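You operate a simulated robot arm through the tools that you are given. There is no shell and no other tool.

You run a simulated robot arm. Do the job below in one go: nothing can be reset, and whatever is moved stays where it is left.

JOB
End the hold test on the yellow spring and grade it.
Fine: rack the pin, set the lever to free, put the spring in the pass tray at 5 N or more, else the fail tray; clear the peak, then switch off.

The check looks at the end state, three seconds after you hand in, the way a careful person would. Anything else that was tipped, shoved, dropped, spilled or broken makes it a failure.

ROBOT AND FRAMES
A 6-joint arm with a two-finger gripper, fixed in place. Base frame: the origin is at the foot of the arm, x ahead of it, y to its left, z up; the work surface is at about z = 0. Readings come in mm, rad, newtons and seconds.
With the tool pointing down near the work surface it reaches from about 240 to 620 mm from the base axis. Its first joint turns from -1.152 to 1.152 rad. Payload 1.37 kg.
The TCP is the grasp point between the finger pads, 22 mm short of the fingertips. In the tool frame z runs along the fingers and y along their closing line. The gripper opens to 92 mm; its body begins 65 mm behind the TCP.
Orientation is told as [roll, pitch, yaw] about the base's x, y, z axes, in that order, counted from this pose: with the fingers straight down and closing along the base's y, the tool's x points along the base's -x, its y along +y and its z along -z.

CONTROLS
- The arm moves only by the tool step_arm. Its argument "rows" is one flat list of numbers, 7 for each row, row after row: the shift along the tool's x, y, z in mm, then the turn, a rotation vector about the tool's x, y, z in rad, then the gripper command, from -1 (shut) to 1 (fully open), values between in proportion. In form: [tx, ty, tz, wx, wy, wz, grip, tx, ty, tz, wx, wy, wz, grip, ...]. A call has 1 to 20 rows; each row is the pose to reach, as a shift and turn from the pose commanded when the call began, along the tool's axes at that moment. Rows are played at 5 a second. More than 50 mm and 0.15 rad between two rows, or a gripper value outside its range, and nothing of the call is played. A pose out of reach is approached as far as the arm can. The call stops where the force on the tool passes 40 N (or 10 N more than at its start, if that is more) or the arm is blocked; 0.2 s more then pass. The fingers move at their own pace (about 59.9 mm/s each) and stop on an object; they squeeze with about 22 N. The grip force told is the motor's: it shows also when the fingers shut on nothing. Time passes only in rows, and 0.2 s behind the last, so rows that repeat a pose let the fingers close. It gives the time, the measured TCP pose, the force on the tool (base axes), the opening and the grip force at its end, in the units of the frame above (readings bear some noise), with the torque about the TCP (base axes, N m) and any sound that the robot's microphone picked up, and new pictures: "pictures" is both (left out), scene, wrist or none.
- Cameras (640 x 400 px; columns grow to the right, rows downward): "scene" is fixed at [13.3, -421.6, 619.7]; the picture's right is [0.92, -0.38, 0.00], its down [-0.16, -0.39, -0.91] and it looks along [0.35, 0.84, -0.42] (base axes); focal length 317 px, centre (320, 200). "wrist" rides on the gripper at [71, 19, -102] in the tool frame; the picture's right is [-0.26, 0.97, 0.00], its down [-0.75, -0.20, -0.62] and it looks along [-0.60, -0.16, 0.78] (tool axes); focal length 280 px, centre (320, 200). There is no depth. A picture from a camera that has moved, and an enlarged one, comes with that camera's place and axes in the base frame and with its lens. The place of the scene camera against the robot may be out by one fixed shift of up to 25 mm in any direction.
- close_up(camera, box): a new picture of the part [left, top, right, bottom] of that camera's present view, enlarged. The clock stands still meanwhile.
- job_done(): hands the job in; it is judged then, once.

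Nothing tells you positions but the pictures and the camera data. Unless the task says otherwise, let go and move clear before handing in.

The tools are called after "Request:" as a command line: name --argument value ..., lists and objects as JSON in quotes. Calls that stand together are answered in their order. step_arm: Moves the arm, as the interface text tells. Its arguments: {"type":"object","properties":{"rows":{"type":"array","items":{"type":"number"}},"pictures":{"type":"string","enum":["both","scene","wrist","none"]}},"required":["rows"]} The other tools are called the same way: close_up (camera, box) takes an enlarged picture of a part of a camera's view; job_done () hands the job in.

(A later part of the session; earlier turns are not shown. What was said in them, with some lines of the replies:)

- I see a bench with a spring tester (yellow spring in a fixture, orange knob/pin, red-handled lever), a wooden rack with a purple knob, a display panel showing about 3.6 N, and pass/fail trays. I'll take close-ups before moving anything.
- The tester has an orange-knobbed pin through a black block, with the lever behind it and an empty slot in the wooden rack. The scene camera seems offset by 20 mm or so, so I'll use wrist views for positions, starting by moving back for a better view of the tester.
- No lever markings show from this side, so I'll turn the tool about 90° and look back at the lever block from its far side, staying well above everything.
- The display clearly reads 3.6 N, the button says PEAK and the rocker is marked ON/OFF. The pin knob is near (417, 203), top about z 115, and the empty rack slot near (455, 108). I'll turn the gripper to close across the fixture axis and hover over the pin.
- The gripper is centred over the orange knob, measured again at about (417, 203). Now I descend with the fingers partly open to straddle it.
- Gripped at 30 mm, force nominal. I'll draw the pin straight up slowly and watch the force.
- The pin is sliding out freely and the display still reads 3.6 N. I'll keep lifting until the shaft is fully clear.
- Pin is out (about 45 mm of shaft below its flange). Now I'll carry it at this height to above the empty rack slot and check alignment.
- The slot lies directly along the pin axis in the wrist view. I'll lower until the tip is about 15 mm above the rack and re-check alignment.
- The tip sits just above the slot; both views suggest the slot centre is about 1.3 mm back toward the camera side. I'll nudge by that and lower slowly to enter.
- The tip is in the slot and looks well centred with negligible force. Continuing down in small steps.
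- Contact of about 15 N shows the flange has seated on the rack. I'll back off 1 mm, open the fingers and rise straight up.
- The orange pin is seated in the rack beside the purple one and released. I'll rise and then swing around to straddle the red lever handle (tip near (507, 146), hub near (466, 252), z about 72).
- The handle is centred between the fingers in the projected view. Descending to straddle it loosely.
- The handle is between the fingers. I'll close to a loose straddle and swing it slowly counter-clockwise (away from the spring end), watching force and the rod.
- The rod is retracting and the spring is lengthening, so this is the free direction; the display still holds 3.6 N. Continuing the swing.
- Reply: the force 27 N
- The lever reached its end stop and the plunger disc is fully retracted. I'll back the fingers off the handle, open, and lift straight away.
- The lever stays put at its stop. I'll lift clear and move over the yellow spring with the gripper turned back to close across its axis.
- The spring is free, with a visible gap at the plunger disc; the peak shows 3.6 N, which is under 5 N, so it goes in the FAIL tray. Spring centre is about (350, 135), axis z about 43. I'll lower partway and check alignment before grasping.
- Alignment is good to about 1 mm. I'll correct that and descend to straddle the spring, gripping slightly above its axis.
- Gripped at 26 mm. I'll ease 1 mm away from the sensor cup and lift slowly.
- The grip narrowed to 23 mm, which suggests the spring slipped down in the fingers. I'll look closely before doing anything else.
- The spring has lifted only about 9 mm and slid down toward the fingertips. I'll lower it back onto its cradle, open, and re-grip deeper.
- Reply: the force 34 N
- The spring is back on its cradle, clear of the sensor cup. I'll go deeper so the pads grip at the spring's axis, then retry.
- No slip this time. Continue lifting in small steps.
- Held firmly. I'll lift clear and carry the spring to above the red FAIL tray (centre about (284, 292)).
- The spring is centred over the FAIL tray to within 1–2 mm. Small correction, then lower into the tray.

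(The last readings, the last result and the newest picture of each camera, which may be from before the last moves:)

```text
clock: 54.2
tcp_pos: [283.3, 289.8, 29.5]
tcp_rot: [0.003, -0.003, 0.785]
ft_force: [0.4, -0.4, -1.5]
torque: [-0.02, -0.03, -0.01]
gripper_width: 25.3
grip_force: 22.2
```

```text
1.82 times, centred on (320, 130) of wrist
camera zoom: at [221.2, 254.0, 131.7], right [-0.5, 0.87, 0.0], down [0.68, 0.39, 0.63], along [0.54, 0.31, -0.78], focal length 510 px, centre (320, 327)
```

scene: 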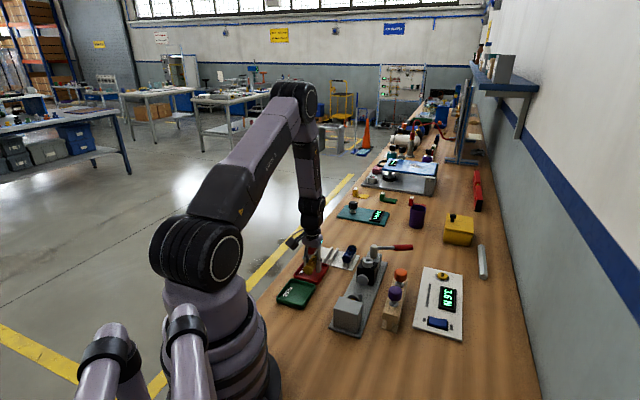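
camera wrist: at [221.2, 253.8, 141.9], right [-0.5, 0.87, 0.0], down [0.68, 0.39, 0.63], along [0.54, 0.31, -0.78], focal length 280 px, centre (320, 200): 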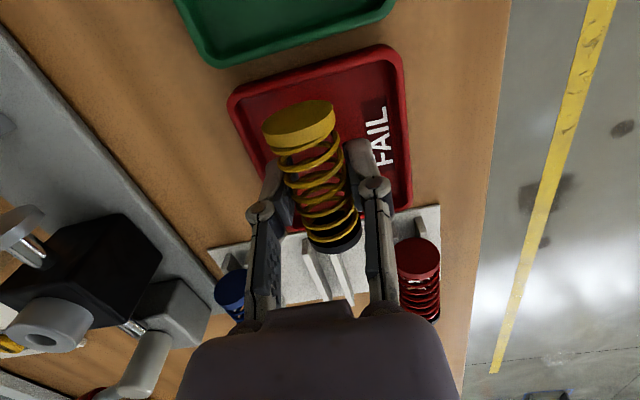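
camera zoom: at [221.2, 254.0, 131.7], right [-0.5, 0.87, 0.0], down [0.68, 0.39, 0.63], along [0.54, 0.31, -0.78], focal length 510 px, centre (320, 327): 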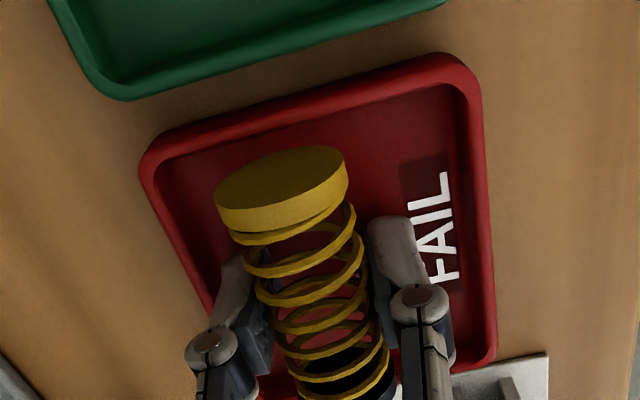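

Request:
step_arm --rows '[0, 0, 1, 0, 0, 0, -1, 0, 0, 2, 0, 0, 0, -1, 0, 0, 3, 0, 0, 0, -1]' --pictures "none"

Request:
close_up --camera "scene" --box '[290, 245, 340, 290]'

```text
clock: 55.0
tcp_pos: [283.1, 290.7, 27.7]
tcp_rot: [0.002, -0.002, 0.785]
ft_force: [0.0, 0.0, 0.0]
torque: [0.02, 0.04, -0.01]
gripper_width: 25.3
grip_force: 22.3
```

```text
8.89 times, centred on (315, 268) of scene
camera zoom: at [13.3, -421.6, 619.7], right [0.92, -0.38, 0.0], down [-0.16, -0.39, -0.91], along [0.35, 0.84, -0.42], focal length 2814 px, centre (364, -400)
```

zoom: 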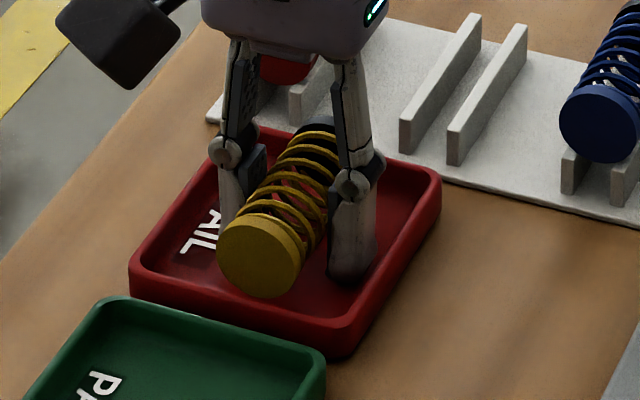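

Request:
step_arm --rows '[0, 0, 0.7, 0, 0, 0, -1, 0, 0, 1.4, 0, 0, 0, -1]' --pictures "none"

```text
clock: 55.6
tcp_pos: [284.2, 292.1, 25.2]
tcp_rot: [0.001, 0.0, 0.786]
ft_force: [-1.3, -3.5, 13.4]
torque: [-0.19, -0.09, 0.0]
gripper_width: 25.4
grip_force: 21.8
```

Fingertips touch the tray floor. I'll back off 1 mm and open gradually so the spring settles onto the floor.

Request:
step_arm --rows '[0, 0, -1, 0, 0, 0, -1, 0, 0, -1, 0, 0, 0, -0.44, 0, 0, -1, 0, 0, 0, -0.41, 0, 0, -1, 0, 0, 0, -0.38, 0, 0, -1, 0, 0, 0, -0.3, 0, 0, -1, 0, 0, 0, -0.13, 0, 0, -1, 0, 0, 0, -0.13]'

Request:
close_up --camera "scene" --box '[290, 245, 340, 290]'

Request:
close_up --camera "wrist" --box '[220, 20, 420, 240]'

```text
clock: 57.2
tcp_pos: [283.5, 289.6, 25.4]
tcp_rot: [0.001, -0.003, 0.786]
ft_force: [-1.0, 1.4, -1.0]
torque: [0.02, 0.05, -0.01]
gripper_width: 38.8
grip_force: 0.1
camera wrist: at [220.1, 253.3, 128.1], right [-0.5, 0.87, 0.0], down [0.68, 0.39, 0.63], along [0.54, 0.31, -0.78], focal length 280 px, centre (320, 200)
```

scene: 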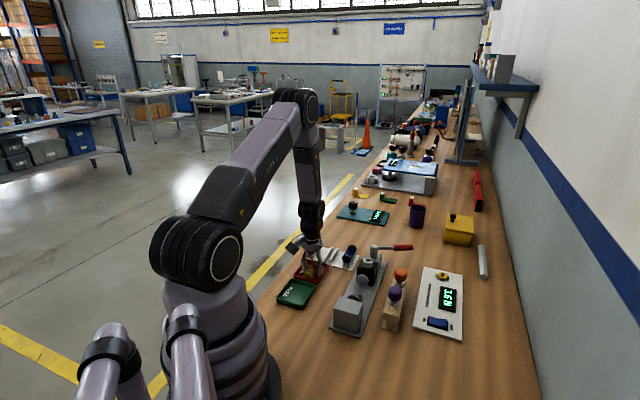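
wrist: 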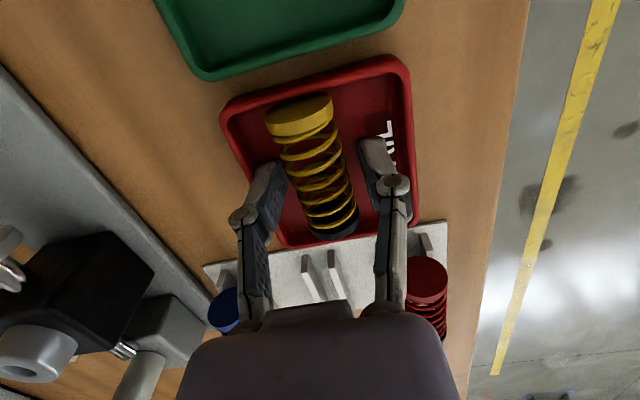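

```text
8.89 times, centred on (315, 268) of scene
camera zoom: at [13.3, -421.6, 619.7], right [0.92, -0.38, 0.0], down [-0.16, -0.39, -0.91], along [0.35, 0.84, -0.42], focal length 2814 px, centre (364, -400)
```

zoom: 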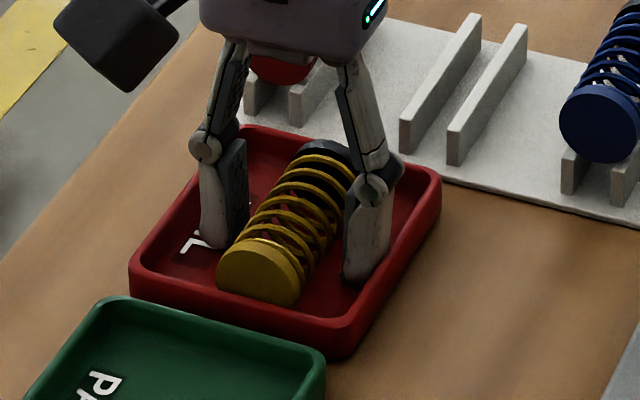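

```text
1.82 times, centred on (320, 130) of wrist
camera zoom: at [220.1, 253.3, 128.1], right [-0.5, 0.87, 0.0], down [0.68, 0.39, 0.63], along [0.54, 0.31, -0.78], focal length 510 px, centre (320, 327)
```

zoom: 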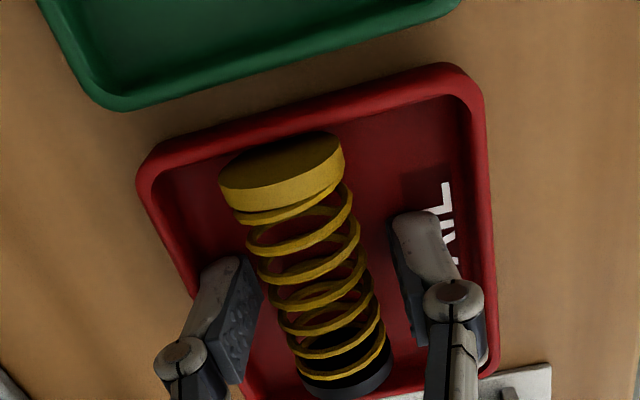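

The spring rests flat in the FAIL tray and is released. I'll rise straight up, close the gripper, and move over to look at the PEAK button and switch.

Request:
step_arm --rows '[0, 0, -15, 0, 0, 0, -0.13, 0, 0, -40, 0, 0, 0, -0.13, 0, 0, -75, 0, 0, 0, -0.13, 0, 0, -115, 0, 0, 0, -0.13, 0, 0, -150, 0, 0, 0, -0.13, 0, 0, -150, 0, 0, 0, -0.13]'

Request:
close_up --camera "scene" --box '[270, 230, 350, 310]'

```text
clock: 58.6
tcp_pos: [283.7, 290.8, 175.3]
tcp_rot: [0.002, -0.002, 0.786]
ft_force: [0.5, 0.7, -0.1]
torque: [0.01, -0.01, -0.03]
gripper_width: 40.0
grip_force: 0.1
camera wrist: at [219.6, 253.2, 277.0], right [-0.5, 0.87, 0.0], down [0.68, 0.39, 0.63], along [0.54, 0.31, -0.78], focal length 280 px, centre (320, 200)
```

scene: 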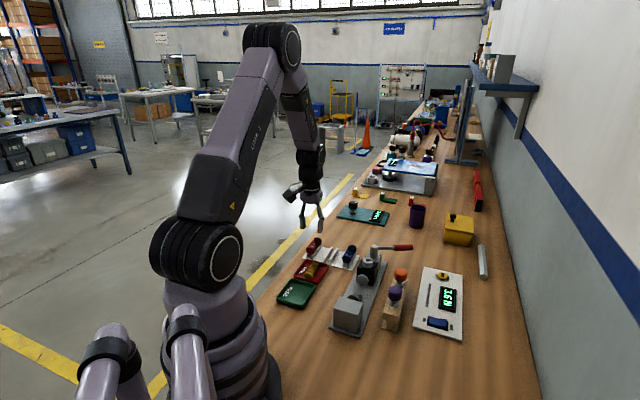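
wrist: 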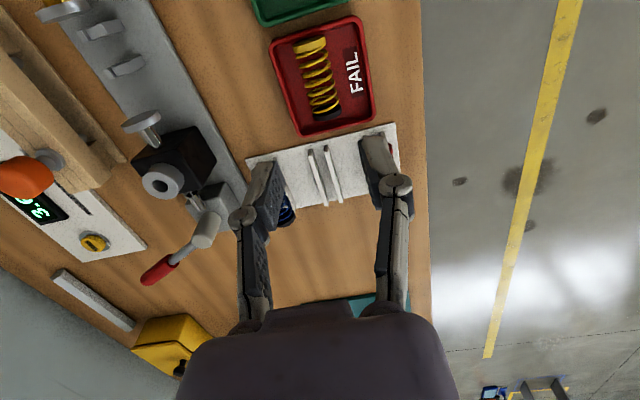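

```text
5.00 times, centred on (310, 270) of scene
camera zoom: at [13.3, -421.6, 619.7], right [0.92, -0.38, 0.0], down [-0.16, -0.39, -0.91], along [0.35, 0.84, -0.42], focal length 1583 px, centre (370, -150)
```

zoom: 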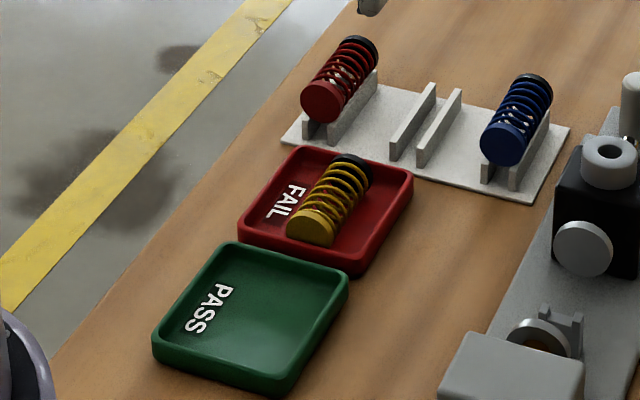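

Request:
step_arm --rows '[-8.5, -40.4, -3, 0, 0, 0.073, -0.13, -16.9, -80.8, -6, 0, 0, 0.146, -0.5, -25.4, -121.2, -9, 0, 0, 0.219, -1, -33.9, -161.7, -12, 0, 0, 0.292, -1, -42.3, -202.1, -15, 0, 0, 0.366, -1, -50.8, -242.5, -18, 0, 0, 0.439, -1, -59.2, -282.9, -21, 0, 0, 0.512, -1, -67.7, -323.3, -25, 0, 0, 0.585, -1, -67.7, -323.3, -25, 0, 0, 0.585, -1]'

Request:
close_up --camera "wrist" --box '[120, 0, 440, 200]'

Request:
close_up --camera "scene" --box '[400, 250, 500, 350]'

```text
clock: 60.6
tcp_pos: [558.6, 110.0, 200.1]
tcp_rot: [0.004, -0.001, 0.198]
ft_force: [-0.1, -0.1, 1.0]
torque: [0.0, -0.02, 0.0]
gripper_width: 0.2
grip_force: 22.5
camera wrist: at [486.4, 113.7, 303.0], right [0.07, 1.0, 0.0], down [0.78, -0.05, 0.62], along [0.62, -0.04, -0.78], focal length 280 px, centre (320, 200)
```

scene: 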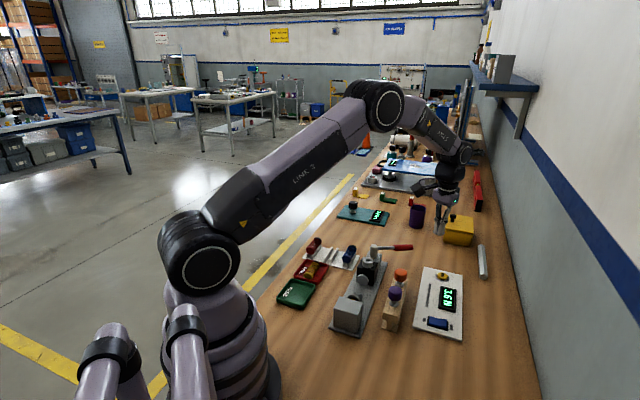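
wrist: 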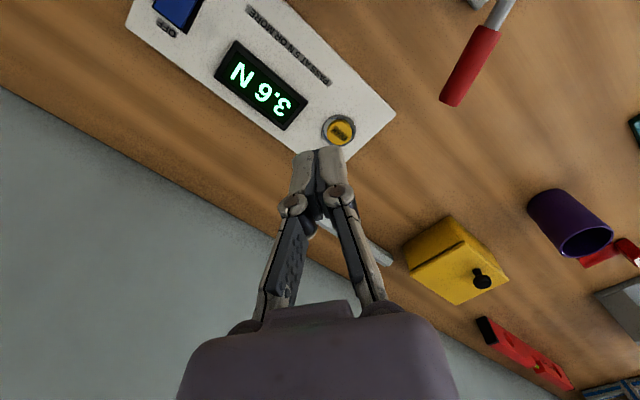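

```text
2.00 times, centred on (280, 100) of wrist
camera zoom: at [486.4, 113.7, 303.0], right [0.07, 1.0, 0.0], down [0.78, -0.05, 0.62], along [0.62, -0.04, -0.78], focal length 561 px, centre (400, 400)
```

zoom: 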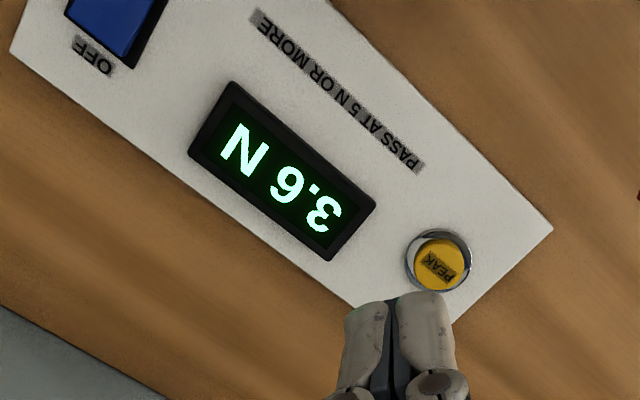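

```text
4.00 times, centred on (450, 300) of scene
camera zoom: at [13.3, -421.6, 619.7], right [0.92, -0.38, 0.0], down [-0.16, -0.39, -0.91], along [0.35, 0.84, -0.42], focal length 1266 px, centre (-200, -200)
```

zoom: 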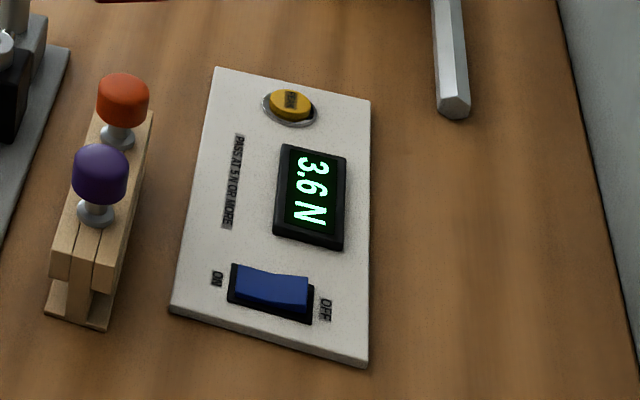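

The PEAK button is near (623, 127) at about 636 mm from the base, slightly past the straight-down reach. I'll tilt the closed gripper outward about 17° and hover above it.

Request:
step_arm --rows '[-15.9, 1, 30, 0, -0.075, 0, -1, -31.7, 2.1, 60, 0, -0.15, 0, -1, -47.6, 3.1, 90, 0, -0.225, 0, -1, -63.4, 4.2, 120.3, 0, -0.3, 0, -1, -63.4, 4.2, 120.3, 0, -0.3, 0, -1, -63.4, 4.2, 120.3, 0, -0.3, 0, -1]'

Request:
close_up --camera "wrist" --box '[220, 60, 420, 220]'

Request:
close_up --camera "scene" --box '[410, 235, 480, 315]'

```text
clock: 62.0
tcp_pos: [620.2, 126.2, 79.2]
tcp_rot: [0.004, -0.3, 0.198]
ft_force: [-0.7, 0.1, 0.5]
torque: [-0.04, -0.01, 0.01]
gripper_width: 0.0
grip_force: 22.0
camera wrist: at [521.2, 125.0, 157.2], right [0.05, 1.0, 0.08], down [0.56, -0.1, 0.82], along [0.82, 0.0, -0.57], focal length 280 px, centre (320, 200)
```

scene: 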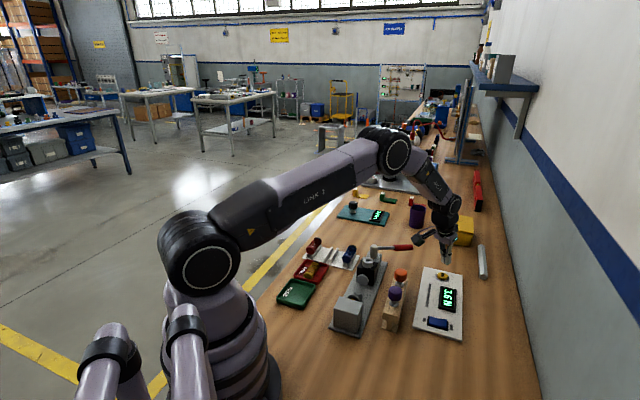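
wrist: 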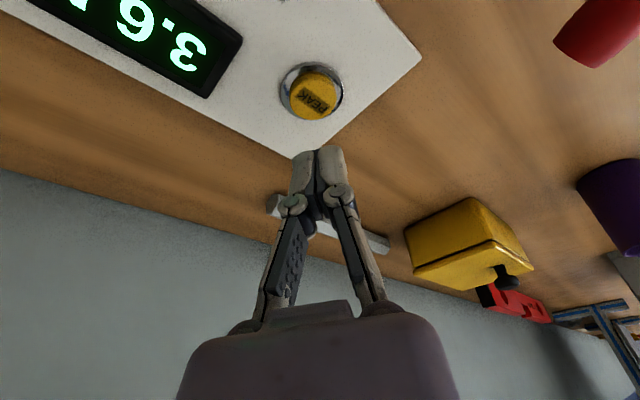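

```text
2.50 times, centred on (320, 140) of wrist
camera zoom: at [521.2, 125.0, 157.2], right [0.05, 1.0, 0.08], down [0.56, -0.1, 0.82], along [0.82, 0.0, -0.57], focal length 701 px, centre (320, 350)
```

zoom: 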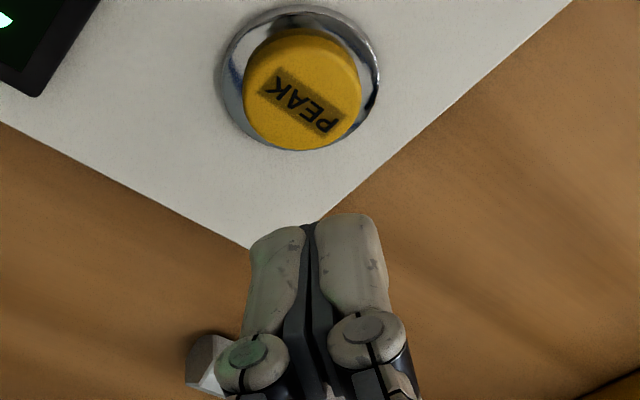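

```text
5.00 times, centred on (445, 275) of scene
camera zoom: at [13.3, -421.6, 619.7], right [0.92, -0.38, 0.0], down [-0.16, -0.39, -0.91], along [0.35, 0.84, -0.42], focal length 1583 px, centre (-305, -175)
```

zoom: 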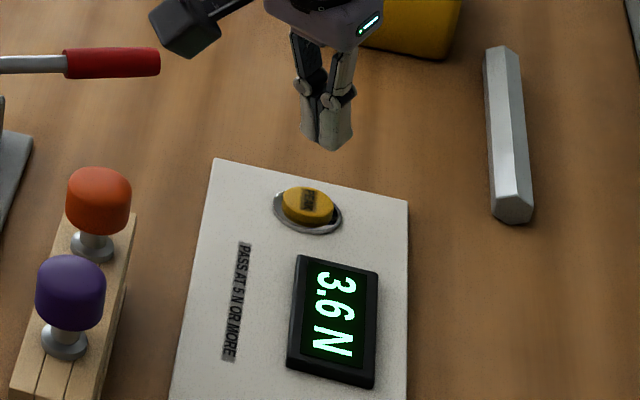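

The pose is reachable and the fingertips are over the button. Descending vertically toward it.

Request:
step_arm --rows '[3, 0, 9.6, 0, 0, 0, -1, 5.9, 0, 19.1, 0, 0, 0, -1, 8, 0, 25.8, 0, 0, 0, -1, 8, 0, 25.8, 0, 0, 0, -1]'

Request:
close_up --camera "wrist" --box '[250, 60, 400, 200]'

Request:
close_up --camera "scene" --box '[420, 250, 470, 300]'

```text
clock: 63.0
tcp_pos: [620.9, 126.4, 53.3]
tcp_rot: [0.003, -0.3, 0.198]
ft_force: [0.3, -0.8, -0.2]
torque: [-0.02, 0.02, 0.0]
gripper_width: 0.0
grip_force: 22.0
camera wrist: at [521.7, 125.4, 130.6], right [0.05, 1.0, 0.08], down [0.57, -0.1, 0.82], along [0.82, 0.0, -0.57], focal length 280 px, centre (320, 200)
```

scene: 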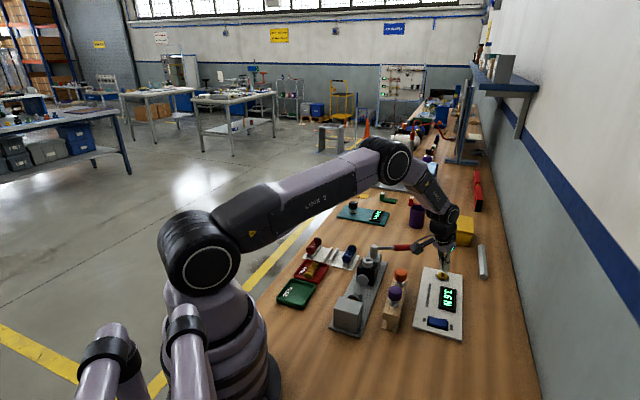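
wrist: 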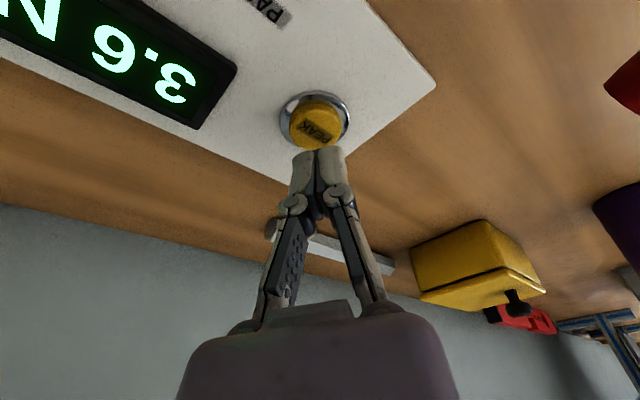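

```text
2.86 times, centred on (325, 130) of wrist
camera zoom: at [521.7, 125.4, 130.6], right [0.05, 1.0, 0.08], down [0.57, -0.1, 0.82], along [0.82, 0.0, -0.57], focal length 801 px, centre (306, 400)
```

zoom: 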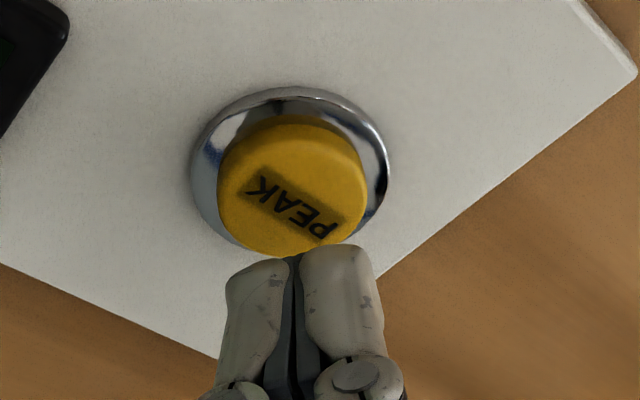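

```text
8.00 times, centred on (445, 275) of scene
camera zoom: at [13.3, -421.6, 619.7], right [0.92, -0.38, 0.0], down [-0.16, -0.39, -0.91], along [0.35, 0.84, -0.42], focal length 2532 px, centre (-680, -400)
```

zoom: 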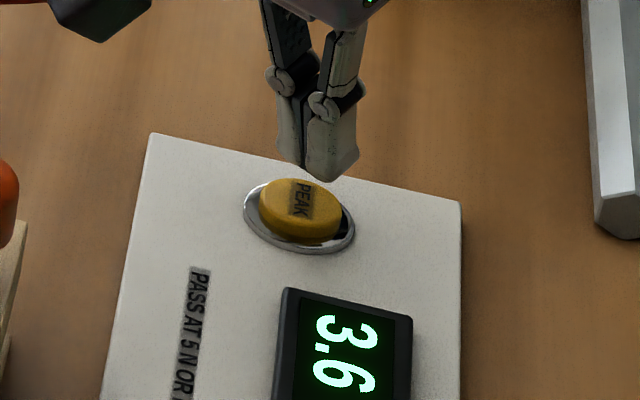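

Request:
step_arm --rows '[-2.0, 0, 6.3, 0, 0, 0, -1, -0.3, 0, 12.6, 0, 0, 0, -1, 0, 0, 13.6, 0, 0, 0, -1]' --pictures "none"

Request:
close_up --camera "scene" --box '[420, 255, 470, 305]'

Request:
close_up --camera "wrist" --box '[250, 60, 400, 200]'

```text
clock: 63.8
tcp_pos: [624.9, 128.2, 41.4]
tcp_rot: [0.004, -0.298, 0.2]
ft_force: [-0.2, -0.8, 0.0]
torque: [0.01, 0.01, 0.0]
gripper_width: 0.0
grip_force: 21.9
```

```text
8.00 times, centred on (445, 280) of scene
camera zoom: at [13.3, -421.6, 619.7], right [0.92, -0.38, 0.0], down [-0.16, -0.39, -0.91], along [0.35, 0.84, -0.42], focal length 2532 px, centre (-680, -440)
```

zoom: 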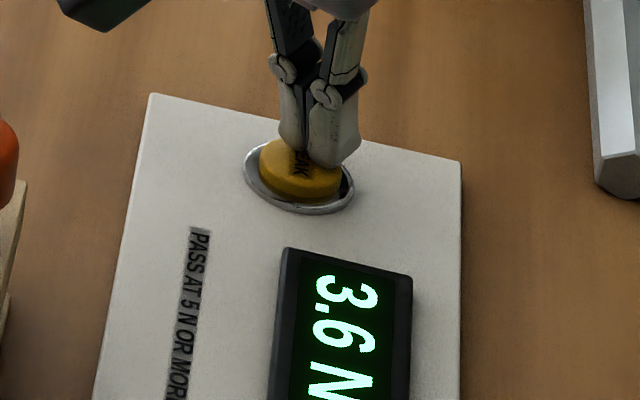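

```text
2.86 times, centred on (325, 130) of wrist
camera zoom: at [526.0, 126.0, 117.3], right [0.05, 1.0, 0.08], down [0.57, -0.1, 0.82], along [0.82, 0.0, -0.57], focal length 801 px, centre (306, 400)
```

zoom: 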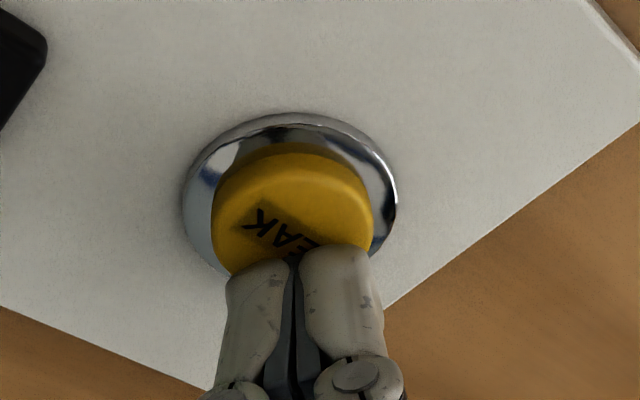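

Request:
step_arm --rows '[0.3, 0, 0.96, 0, 0, 0, -1, 0.6, 0, 1.9, 0, 0, 0, -1, 0.9, 0, 2.9, 0, 0, 0, -1]' --pictures "none"

Request:
close_up --camera "scene" --box '[420, 255, 470, 305]'

```text
clock: 64.6
tcp_pos: [624.3, 126.8, 36.6]
tcp_rot: [0.005, -0.301, 0.201]
ft_force: [-0.1, 0.2, 1.8]
torque: [0.01, 0.01, -0.02]
gripper_width: 5.8
grip_force: 28.8
heard: click
```

```text
8.00 times, centred on (445, 280) of scene
camera zoom: at [13.3, -421.6, 619.7], right [0.92, -0.38, 0.0], down [-0.16, -0.39, -0.91], along [0.35, 0.84, -0.42], focal length 2532 px, centre (-680, -440)
```

zoom: 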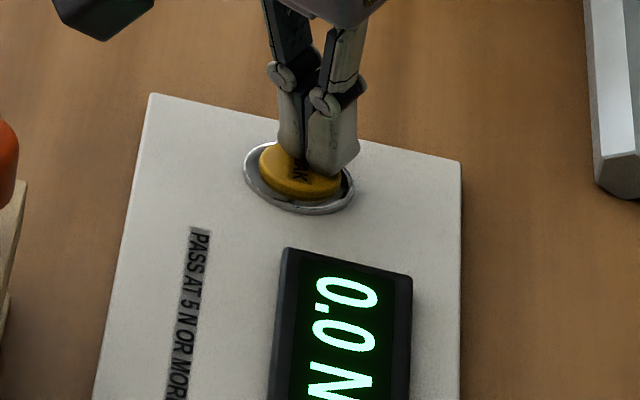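

A click was heard and the display now reads 0.0 N — the peak is cleared. I'll lift off vertically and level the tool.

Request:
step_arm --rows '[-3, 0, -9.6, 0, 0, 0, -1, -11.8, 0, -38.2, 0, 0, 0, -1, -23.6, 0, -76.4, 0, 0, 0, -1, -35.5, 0, -114.6, 0, 0, 0, -1, -35.5, 0, -114.6, 0, 0, 0, -1]'

Request:
close_up --camera "scene" --box '[400, 250, 480, 350]'

```text
clock: 65.8
tcp_pos: [625.4, 127.4, 156.4]
tcp_rot: [0.004, -0.298, 0.201]
ft_force: [-0.8, 0.3, 0.1]
torque: [-0.01, 0.03, 0.03]
gripper_width: 0.0
grip_force: 27.4
camera wrist: at [526.5, 126.2, 233.2], right [0.05, 1.0, 0.08], down [0.57, -0.1, 0.82], along [0.82, 0.0, -0.57], focal length 280 px, centre (320, 200)
```

scene: 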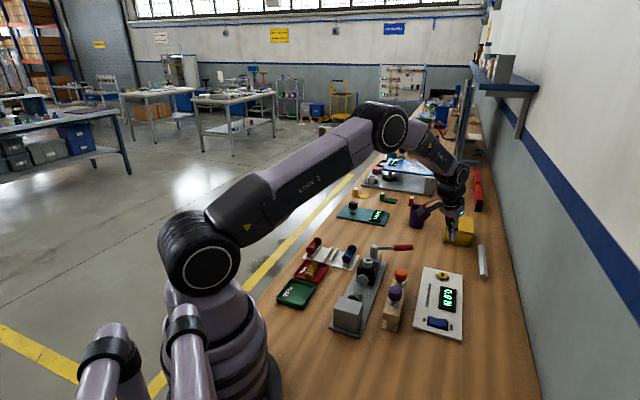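
wrist: 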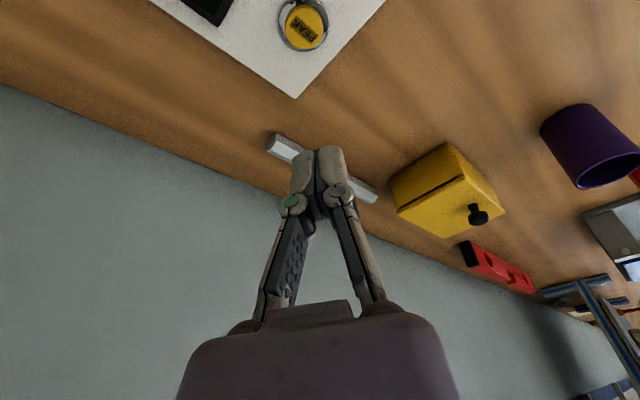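

```text
4.00 times, centred on (440, 300) of scene
camera zoom: at [13.3, -421.6, 619.7], right [0.92, -0.38, 0.0], down [-0.16, -0.39, -0.91], along [0.35, 0.84, -0.42], focal length 1266 px, centre (-160, -200)
```

zoom: 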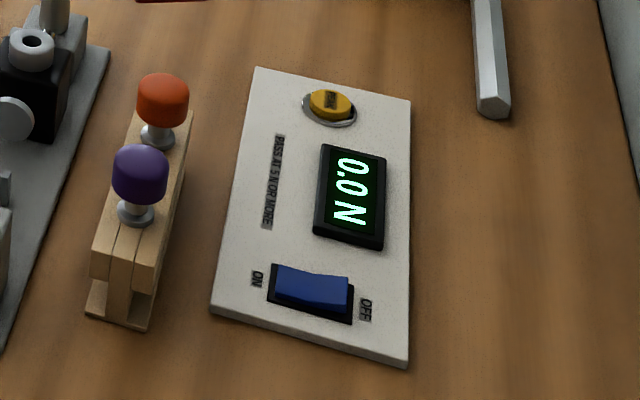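

Display shows 0.0 N. Now I level the tool while backing in, then go on to the rocker switch.

Request:
step_arm --rows '[13.7, -0.5, -12.1, 0, 0.075, 0, -1, 27.4, -0.9, -24.2, 0, 0.15, 0, -1, 41.1, -1.4, -36.3, 0, 0.225, 0, -1, 54.8, -1.8, -48.4, 0, 0.3, 0, -1, 54.8, -1.8, -48.4, 0, 0.3, 0, -1]' --pictures "none"

```text
clock: 67.0
tcp_pos: [559.9, 112.1, 186.2]
tcp_rot: [0.004, 0.002, 0.2]
ft_force: [-0.4, 0.5, 1.1]
torque: [-0.01, 0.0, 0.03]
gripper_width: 0.2
grip_force: 27.1
```

Request:
step_arm --rows '[12.3, -16.2, 4.3, 0, 0, 0.1407, -1, 24.6, -32.3, 8.6, 0, 0, 0.2814, -1, 36.9, -48.5, 12.9, 0, 0, 0.4221, -1, 49.3, -64.6, 17.1, 0, 0, 0.5629, -1, 61.6, -80.8, 21.4, 0, 0, 0.7036, -1, 73.9, -96.9, 25.7, 0, 0, 0.8443, -1, 86.2, -113.1, 30, 0, 0, 0.985, -1, 86.2, -113.1, 30, 0, 0, 0.985, -1]'

Request:
close_up --camera "wrist" --box '[220, 0, 420, 200]'

Request:
close_up --camera "scene" --box '[410, 280, 470, 350]'

```text
clock: 68.8
tcp_pos: [498.2, -18.1, 157.7]
tcp_rot: [0.0, 0.001, -0.786]
ft_force: [-0.1, 0.6, 0.0]
torque: [0.01, 0.02, 0.05]
gripper_width: 0.1
grip_force: 28.3
camera wrist: at [461.9, 45.7, 259.7], right [0.87, 0.5, 0.0], down [0.39, -0.68, 0.62], along [0.31, -0.54, -0.78], focal length 280 px, centre (320, 200)
```

scene: 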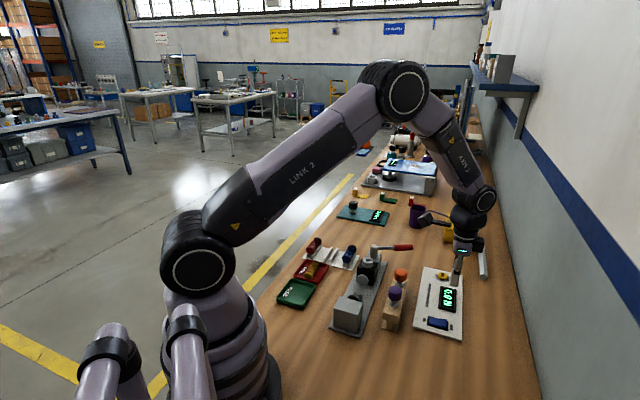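
wrist: 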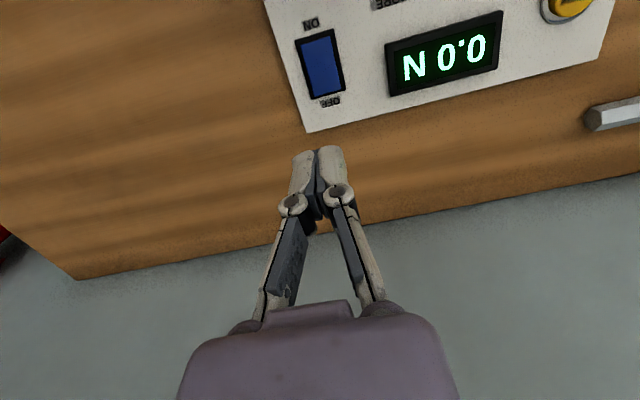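

```text
2.00 times, centred on (320, 100) of wrist
camera zoom: at [461.9, 45.7, 259.7], right [0.87, 0.5, 0.0], down [0.39, -0.68, 0.62], along [0.31, -0.54, -0.78], focal length 561 px, centre (320, 400)
```

zoom: 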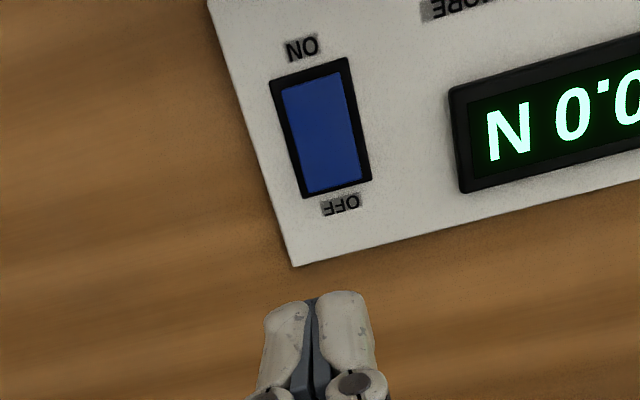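

```text
5.71 times, centred on (440, 315) of scene
camera zoom: at [13.3, -421.6, 619.7], right [0.92, -0.38, 0.0], down [-0.16, -0.39, -0.91], along [0.35, 0.84, -0.42], focal length 1809 px, centre (-366, -457)
```

zoom: 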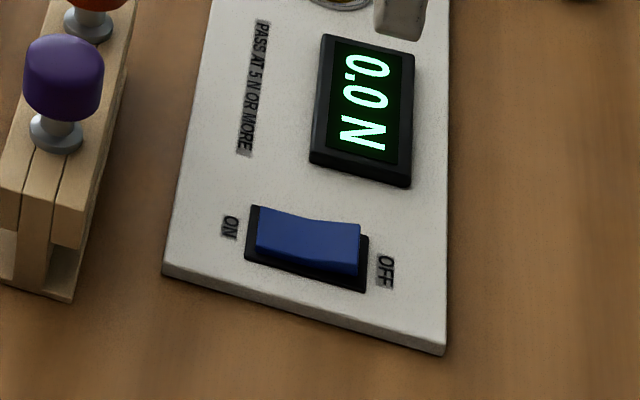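

The rocker is centred near (491, −4) with the OFF end toward (506, −19). I'll line up on the OFF half and descend.

Request:
step_arm --rows '[1.2, 2, 30, 0, 0, 0, -1, 2.5, 4.2, 60, 0, 0, 0, -1, 2.5, 4.2, 85, 0, 0, 0, -1, 2.5, 4.2, 106, 0, 0, 0, -1, 2.5, 4.2, 106, 0, 0, 0, -1]'

Request:
close_up --camera "wrist" --box '[250, 60, 400, 200]'

Request:
close_up --camera "scene" --box '[415, 290, 465, 350]'

```text
clock: 70.0
tcp_pos: [499.7, -11.5, 50.8]
tcp_rot: [0.002, 0.002, -0.785]
ft_force: [0.2, -0.4, 0.6]
torque: [0.0, -0.01, -0.02]
gripper_width: 0.0
grip_force: 27.6
camera wrist: at [463.1, 50.8, 153.0], right [0.87, 0.5, 0.0], down [0.39, -0.68, 0.62], along [0.31, -0.54, -0.78], focal length 280 px, centre (320, 200)
```

scene: 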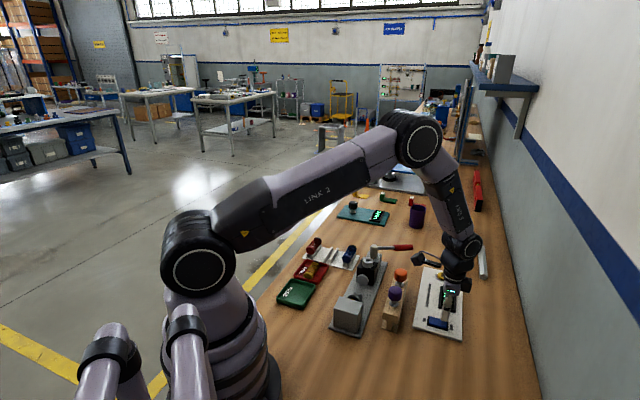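
wrist: 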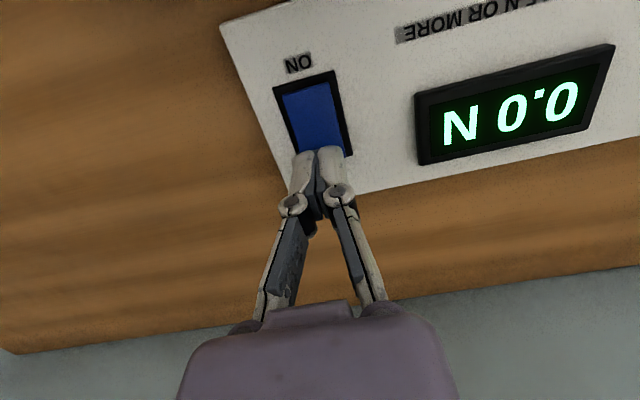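

```text
2.86 times, centred on (325, 130) of wrist
camera zoom: at [463.1, 50.8, 153.0], right [0.87, 0.5, 0.0], down [0.39, -0.68, 0.62], along [0.31, -0.54, -0.78], focal length 801 px, centre (306, 400)
```

zoom: 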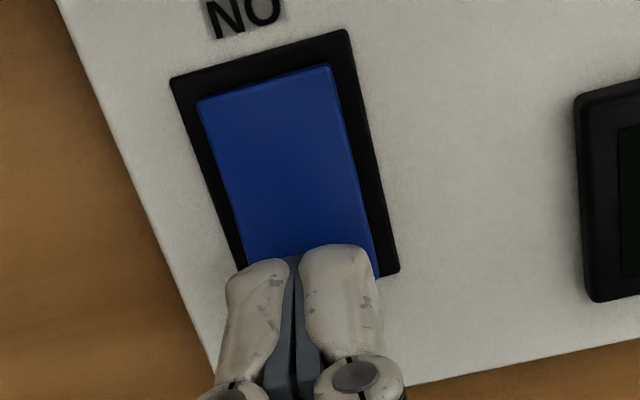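

```text
6.67 times, centred on (440, 320) of scene
camera zoom: at [13.3, -421.6, 619.7], right [0.92, -0.38, 0.0], down [-0.16, -0.39, -0.91], along [0.35, 0.84, -0.42], focal length 2110 px, centre (-480, -600)
```

zoom: 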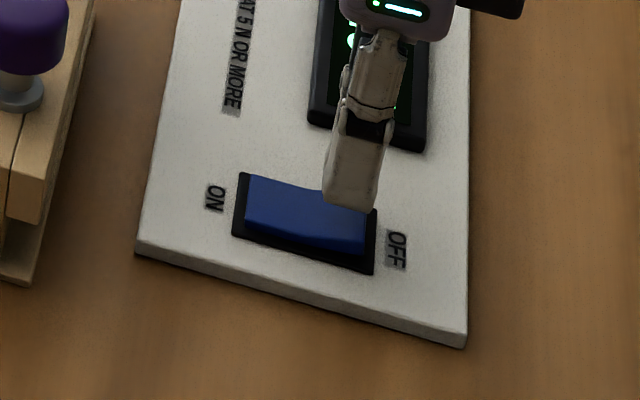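

Tips are lined up on the OFF half. Descending gently to press.

Request:
step_arm --rows '[0, 0, 3, 0, 0, 0, -1, 0, 0, 6, 0, 0, 0, -1, 0, 0, 8, 0, 0, 0, -1, 0, 0, 9, 0, 0, 0, -1, 0, 0, 10, 0, 0, 0, -1]' --pictures "none"

Request:
close_up --camera "scene" --box '[415, 285, 465, 345]'

```text
clock: 71.2
tcp_pos: [499.0, -12.4, 40.5]
tcp_rot: [0.002, 0.003, -0.786]
ft_force: [0.2, 0.1, 0.4]
torque: [-0.03, -0.01, 0.01]
gripper_width: 0.1
grip_force: 28.0
```

```text
6.67 times, centred on (440, 315) of scene
camera zoom: at [13.3, -421.6, 619.7], right [0.92, -0.38, 0.0], down [-0.16, -0.39, -0.91], along [0.35, 0.84, -0.42], focal length 2110 px, centre (-480, -567)
```

zoom: 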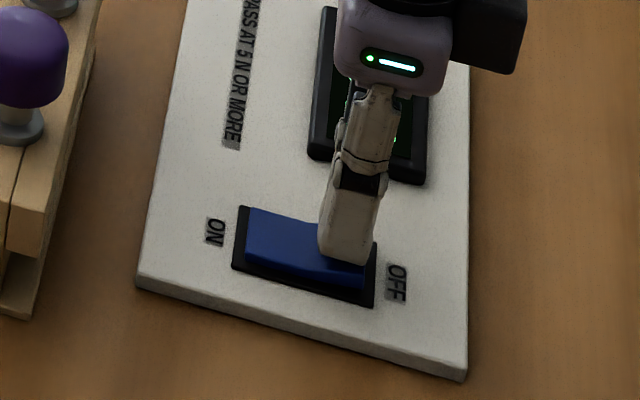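

Request:
step_arm --rows '[0, 0, 1, 0, 0, 0, -1, 0, 0, 2, 0, 0, 0, -1, 0, 0, 3, 0, 0, 0, -1]' --pictures "none"

Request:
close_up --camera "scene" --box '[415, 285, 465, 345]'

```text
clock: 72.0
tcp_pos: [499.0, -11.7, 37.0]
tcp_rot: [0.001, 0.001, -0.787]
ft_force: [0.3, 0.0, 0.3]
torque: [0.02, 0.01, 0.01]
gripper_width: 0.2
grip_force: 27.5
```

```text
6.67 times, centred on (440, 315) of scene
camera zoom: at [13.3, -421.6, 619.7], right [0.92, -0.38, 0.0], down [-0.16, -0.39, -0.91], along [0.35, 0.84, -0.42], focal length 2110 px, centre (-480, -567)
```

zoom: 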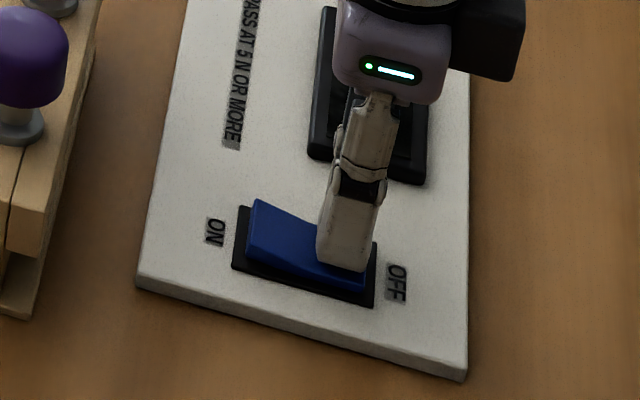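

The rocker is tipping to OFF and the display looks dark. I'll press slightly more to be sure it latches.

Request:
step_arm --rows '[0, 0, 0.7, 0, 0, 0, -1, 0, 0, 1.4, 0, 0, 0, -1]' --pictures "none"

Request:
close_up --camera "wrist" --box '[220, 0, 480, 200]'

```text
clock: 72.6
tcp_pos: [499.7, -11.9, 37.3]
tcp_rot: [0.001, 0.002, -0.786]
ft_force: [-9.3, -0.3, 22.6]
torque: [0.09, 0.32, 0.05]
gripper_width: 6.1
grip_force: 28.0
```

```text
2.00 times, centred on (350, 100) of wrist
camera zoom: at [463.8, 51.5, 139.6], right [0.87, 0.5, 0.0], down [0.39, -0.68, 0.62], along [0.31, -0.54, -0.78], focal length 561 px, centre (260, 400)
```

zoom: 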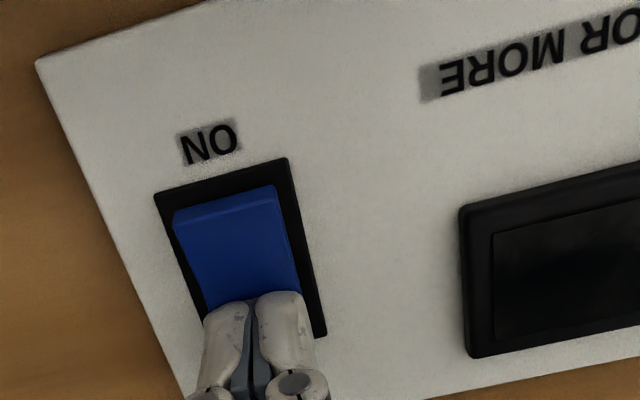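

The rocker has bottomed on OFF (22 N) and the display is dark. I'll lift off vertically and move clear.

Request:
step_arm --rows '[0, 0, -4, 0, 0, 0, -1, 0, 0, -25, 0, 0, 0, -1, 0, 0, -65, 0, 0, 0, -1, 0, 0, -110, 0, 0, 0, -1, 0, 0, -150, 0, 0, 0, -1, 0, 0, -150, 0, 0, 0, -1]'

Request:
close_up --camera "scene" --box '[400, 255, 480, 350]'

Request:
close_up --camera "scene" --box '[260, 230, 430, 345]'

Request:
close_up --camera "wrist" --box '[200, 0, 520, 200]'

```text
clock: 74.0
tcp_pos: [498.1, -12.2, 185.2]
tcp_rot: [0.002, 0.001, -0.786]
ft_force: [0.4, -0.3, 0.1]
torque: [0.03, 0.02, -0.01]
gripper_width: 0.0
grip_force: 28.2
camera wrist: at [463.1, 50.4, 287.3], right [0.87, 0.5, 0.0], down [0.39, -0.68, 0.62], along [0.31, -0.54, -0.78], focal length 280 px, centre (320, 200)
```

scene: 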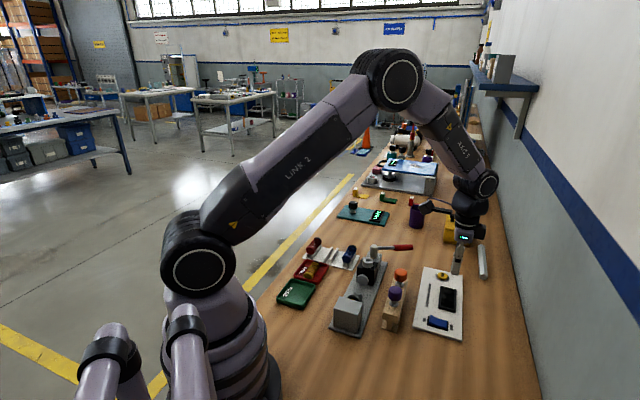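
wrist: 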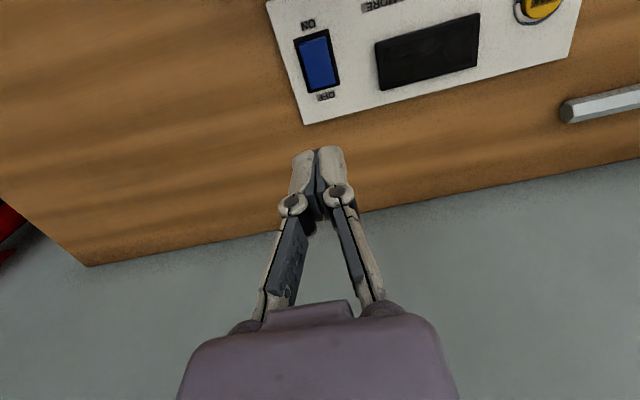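

```text
4.21 times, centred on (440, 302) of scene
camera zoom: at [13.3, -421.6, 619.7], right [0.92, -0.38, 0.0], down [-0.16, -0.39, -0.91], along [0.35, 0.84, -0.42], focal length 1333 px, centre (-185, -232)
```

zoom: 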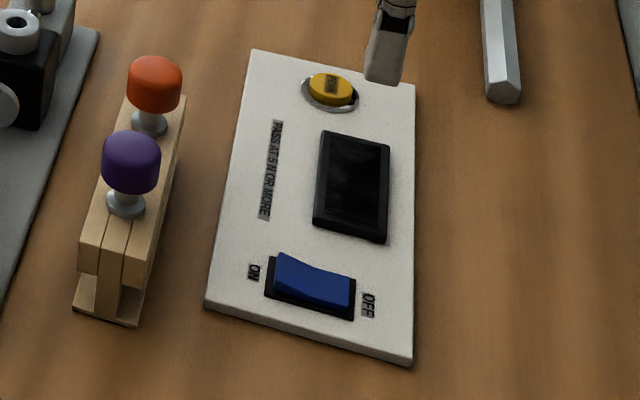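

```text
3.48 times, centred on (345, 288) of scene
camera zoom: at [13.3, -421.6, 619.7], right [0.92, -0.38, 0.0], down [-0.16, -0.39, -0.91], along [0.35, 0.84, -0.42], focal length 1101 px, centre (233, -104)
```

zoom: 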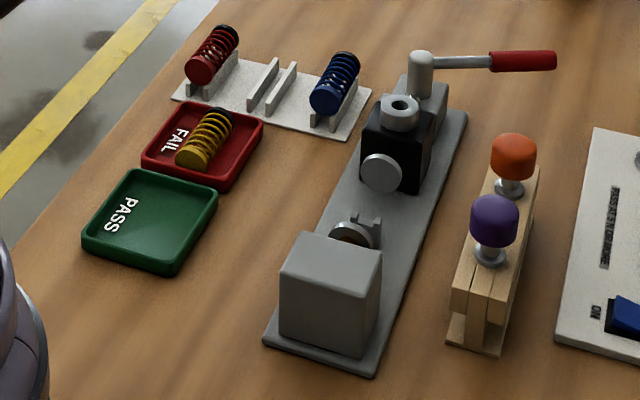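

```text
2.00 times, centred on (360, 100) of wrist
camera zoom: at [463.1, 50.4, 287.3], right [0.87, 0.5, 0.0], down [0.39, -0.68, 0.62], along [0.31, -0.54, -0.78], focal length 561 px, centre (240, 400)
```

zoom: 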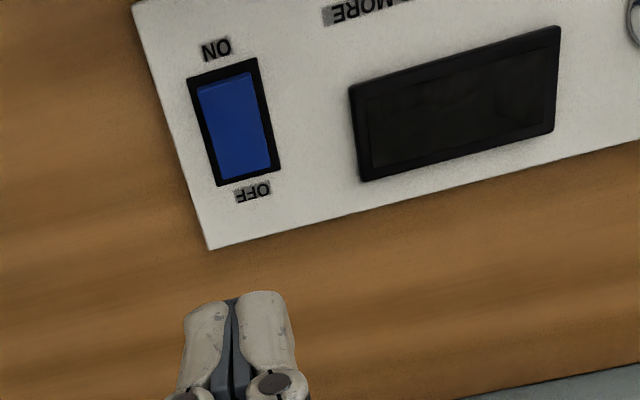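

Everything checks out in the last pictures:
- The orange pin is seated in the rack.
- The lever rests at its free stop with the plunger retracted.
- The yellow spring (3.6 N, under 5 N) lies in the FAIL tray.
- The peak was cleared to 0.0 N, and the unit is now switched off with its display dark.

The arm is clear, so I'm handing in.

Request:
job_done

```text
The job is handed in.
```

The hold test is ended and the yellow spring is graded a fail: the display held a peak of 3.6 N, under the 5 N limit. I checked each result in the pictures before handing in.

- **Pin:** the orange pin is out of the tester and seated in the empty slot of the wooden rack, next to the purple one.
- **Lever:** it has no markings, so I swung it in the direction that drew the plunger back off the spring, as far as its stop. I took that position as free.
- **Spring:** it lies in the FAIL tray. On the first lift it slid down in the fingers, so I set it back on its cradle, pressing at about 31 N, and gripped it again lower. It then dropped about 8 mm onto the tray floor when I let go.
- **Peak:** pressing PEAK gave a click and the display went to 0.0 N.
- **Power:** the switch is on OFF and the display is dark.

I saw nothing else moved or knocked, and the arm is clear of the bench.
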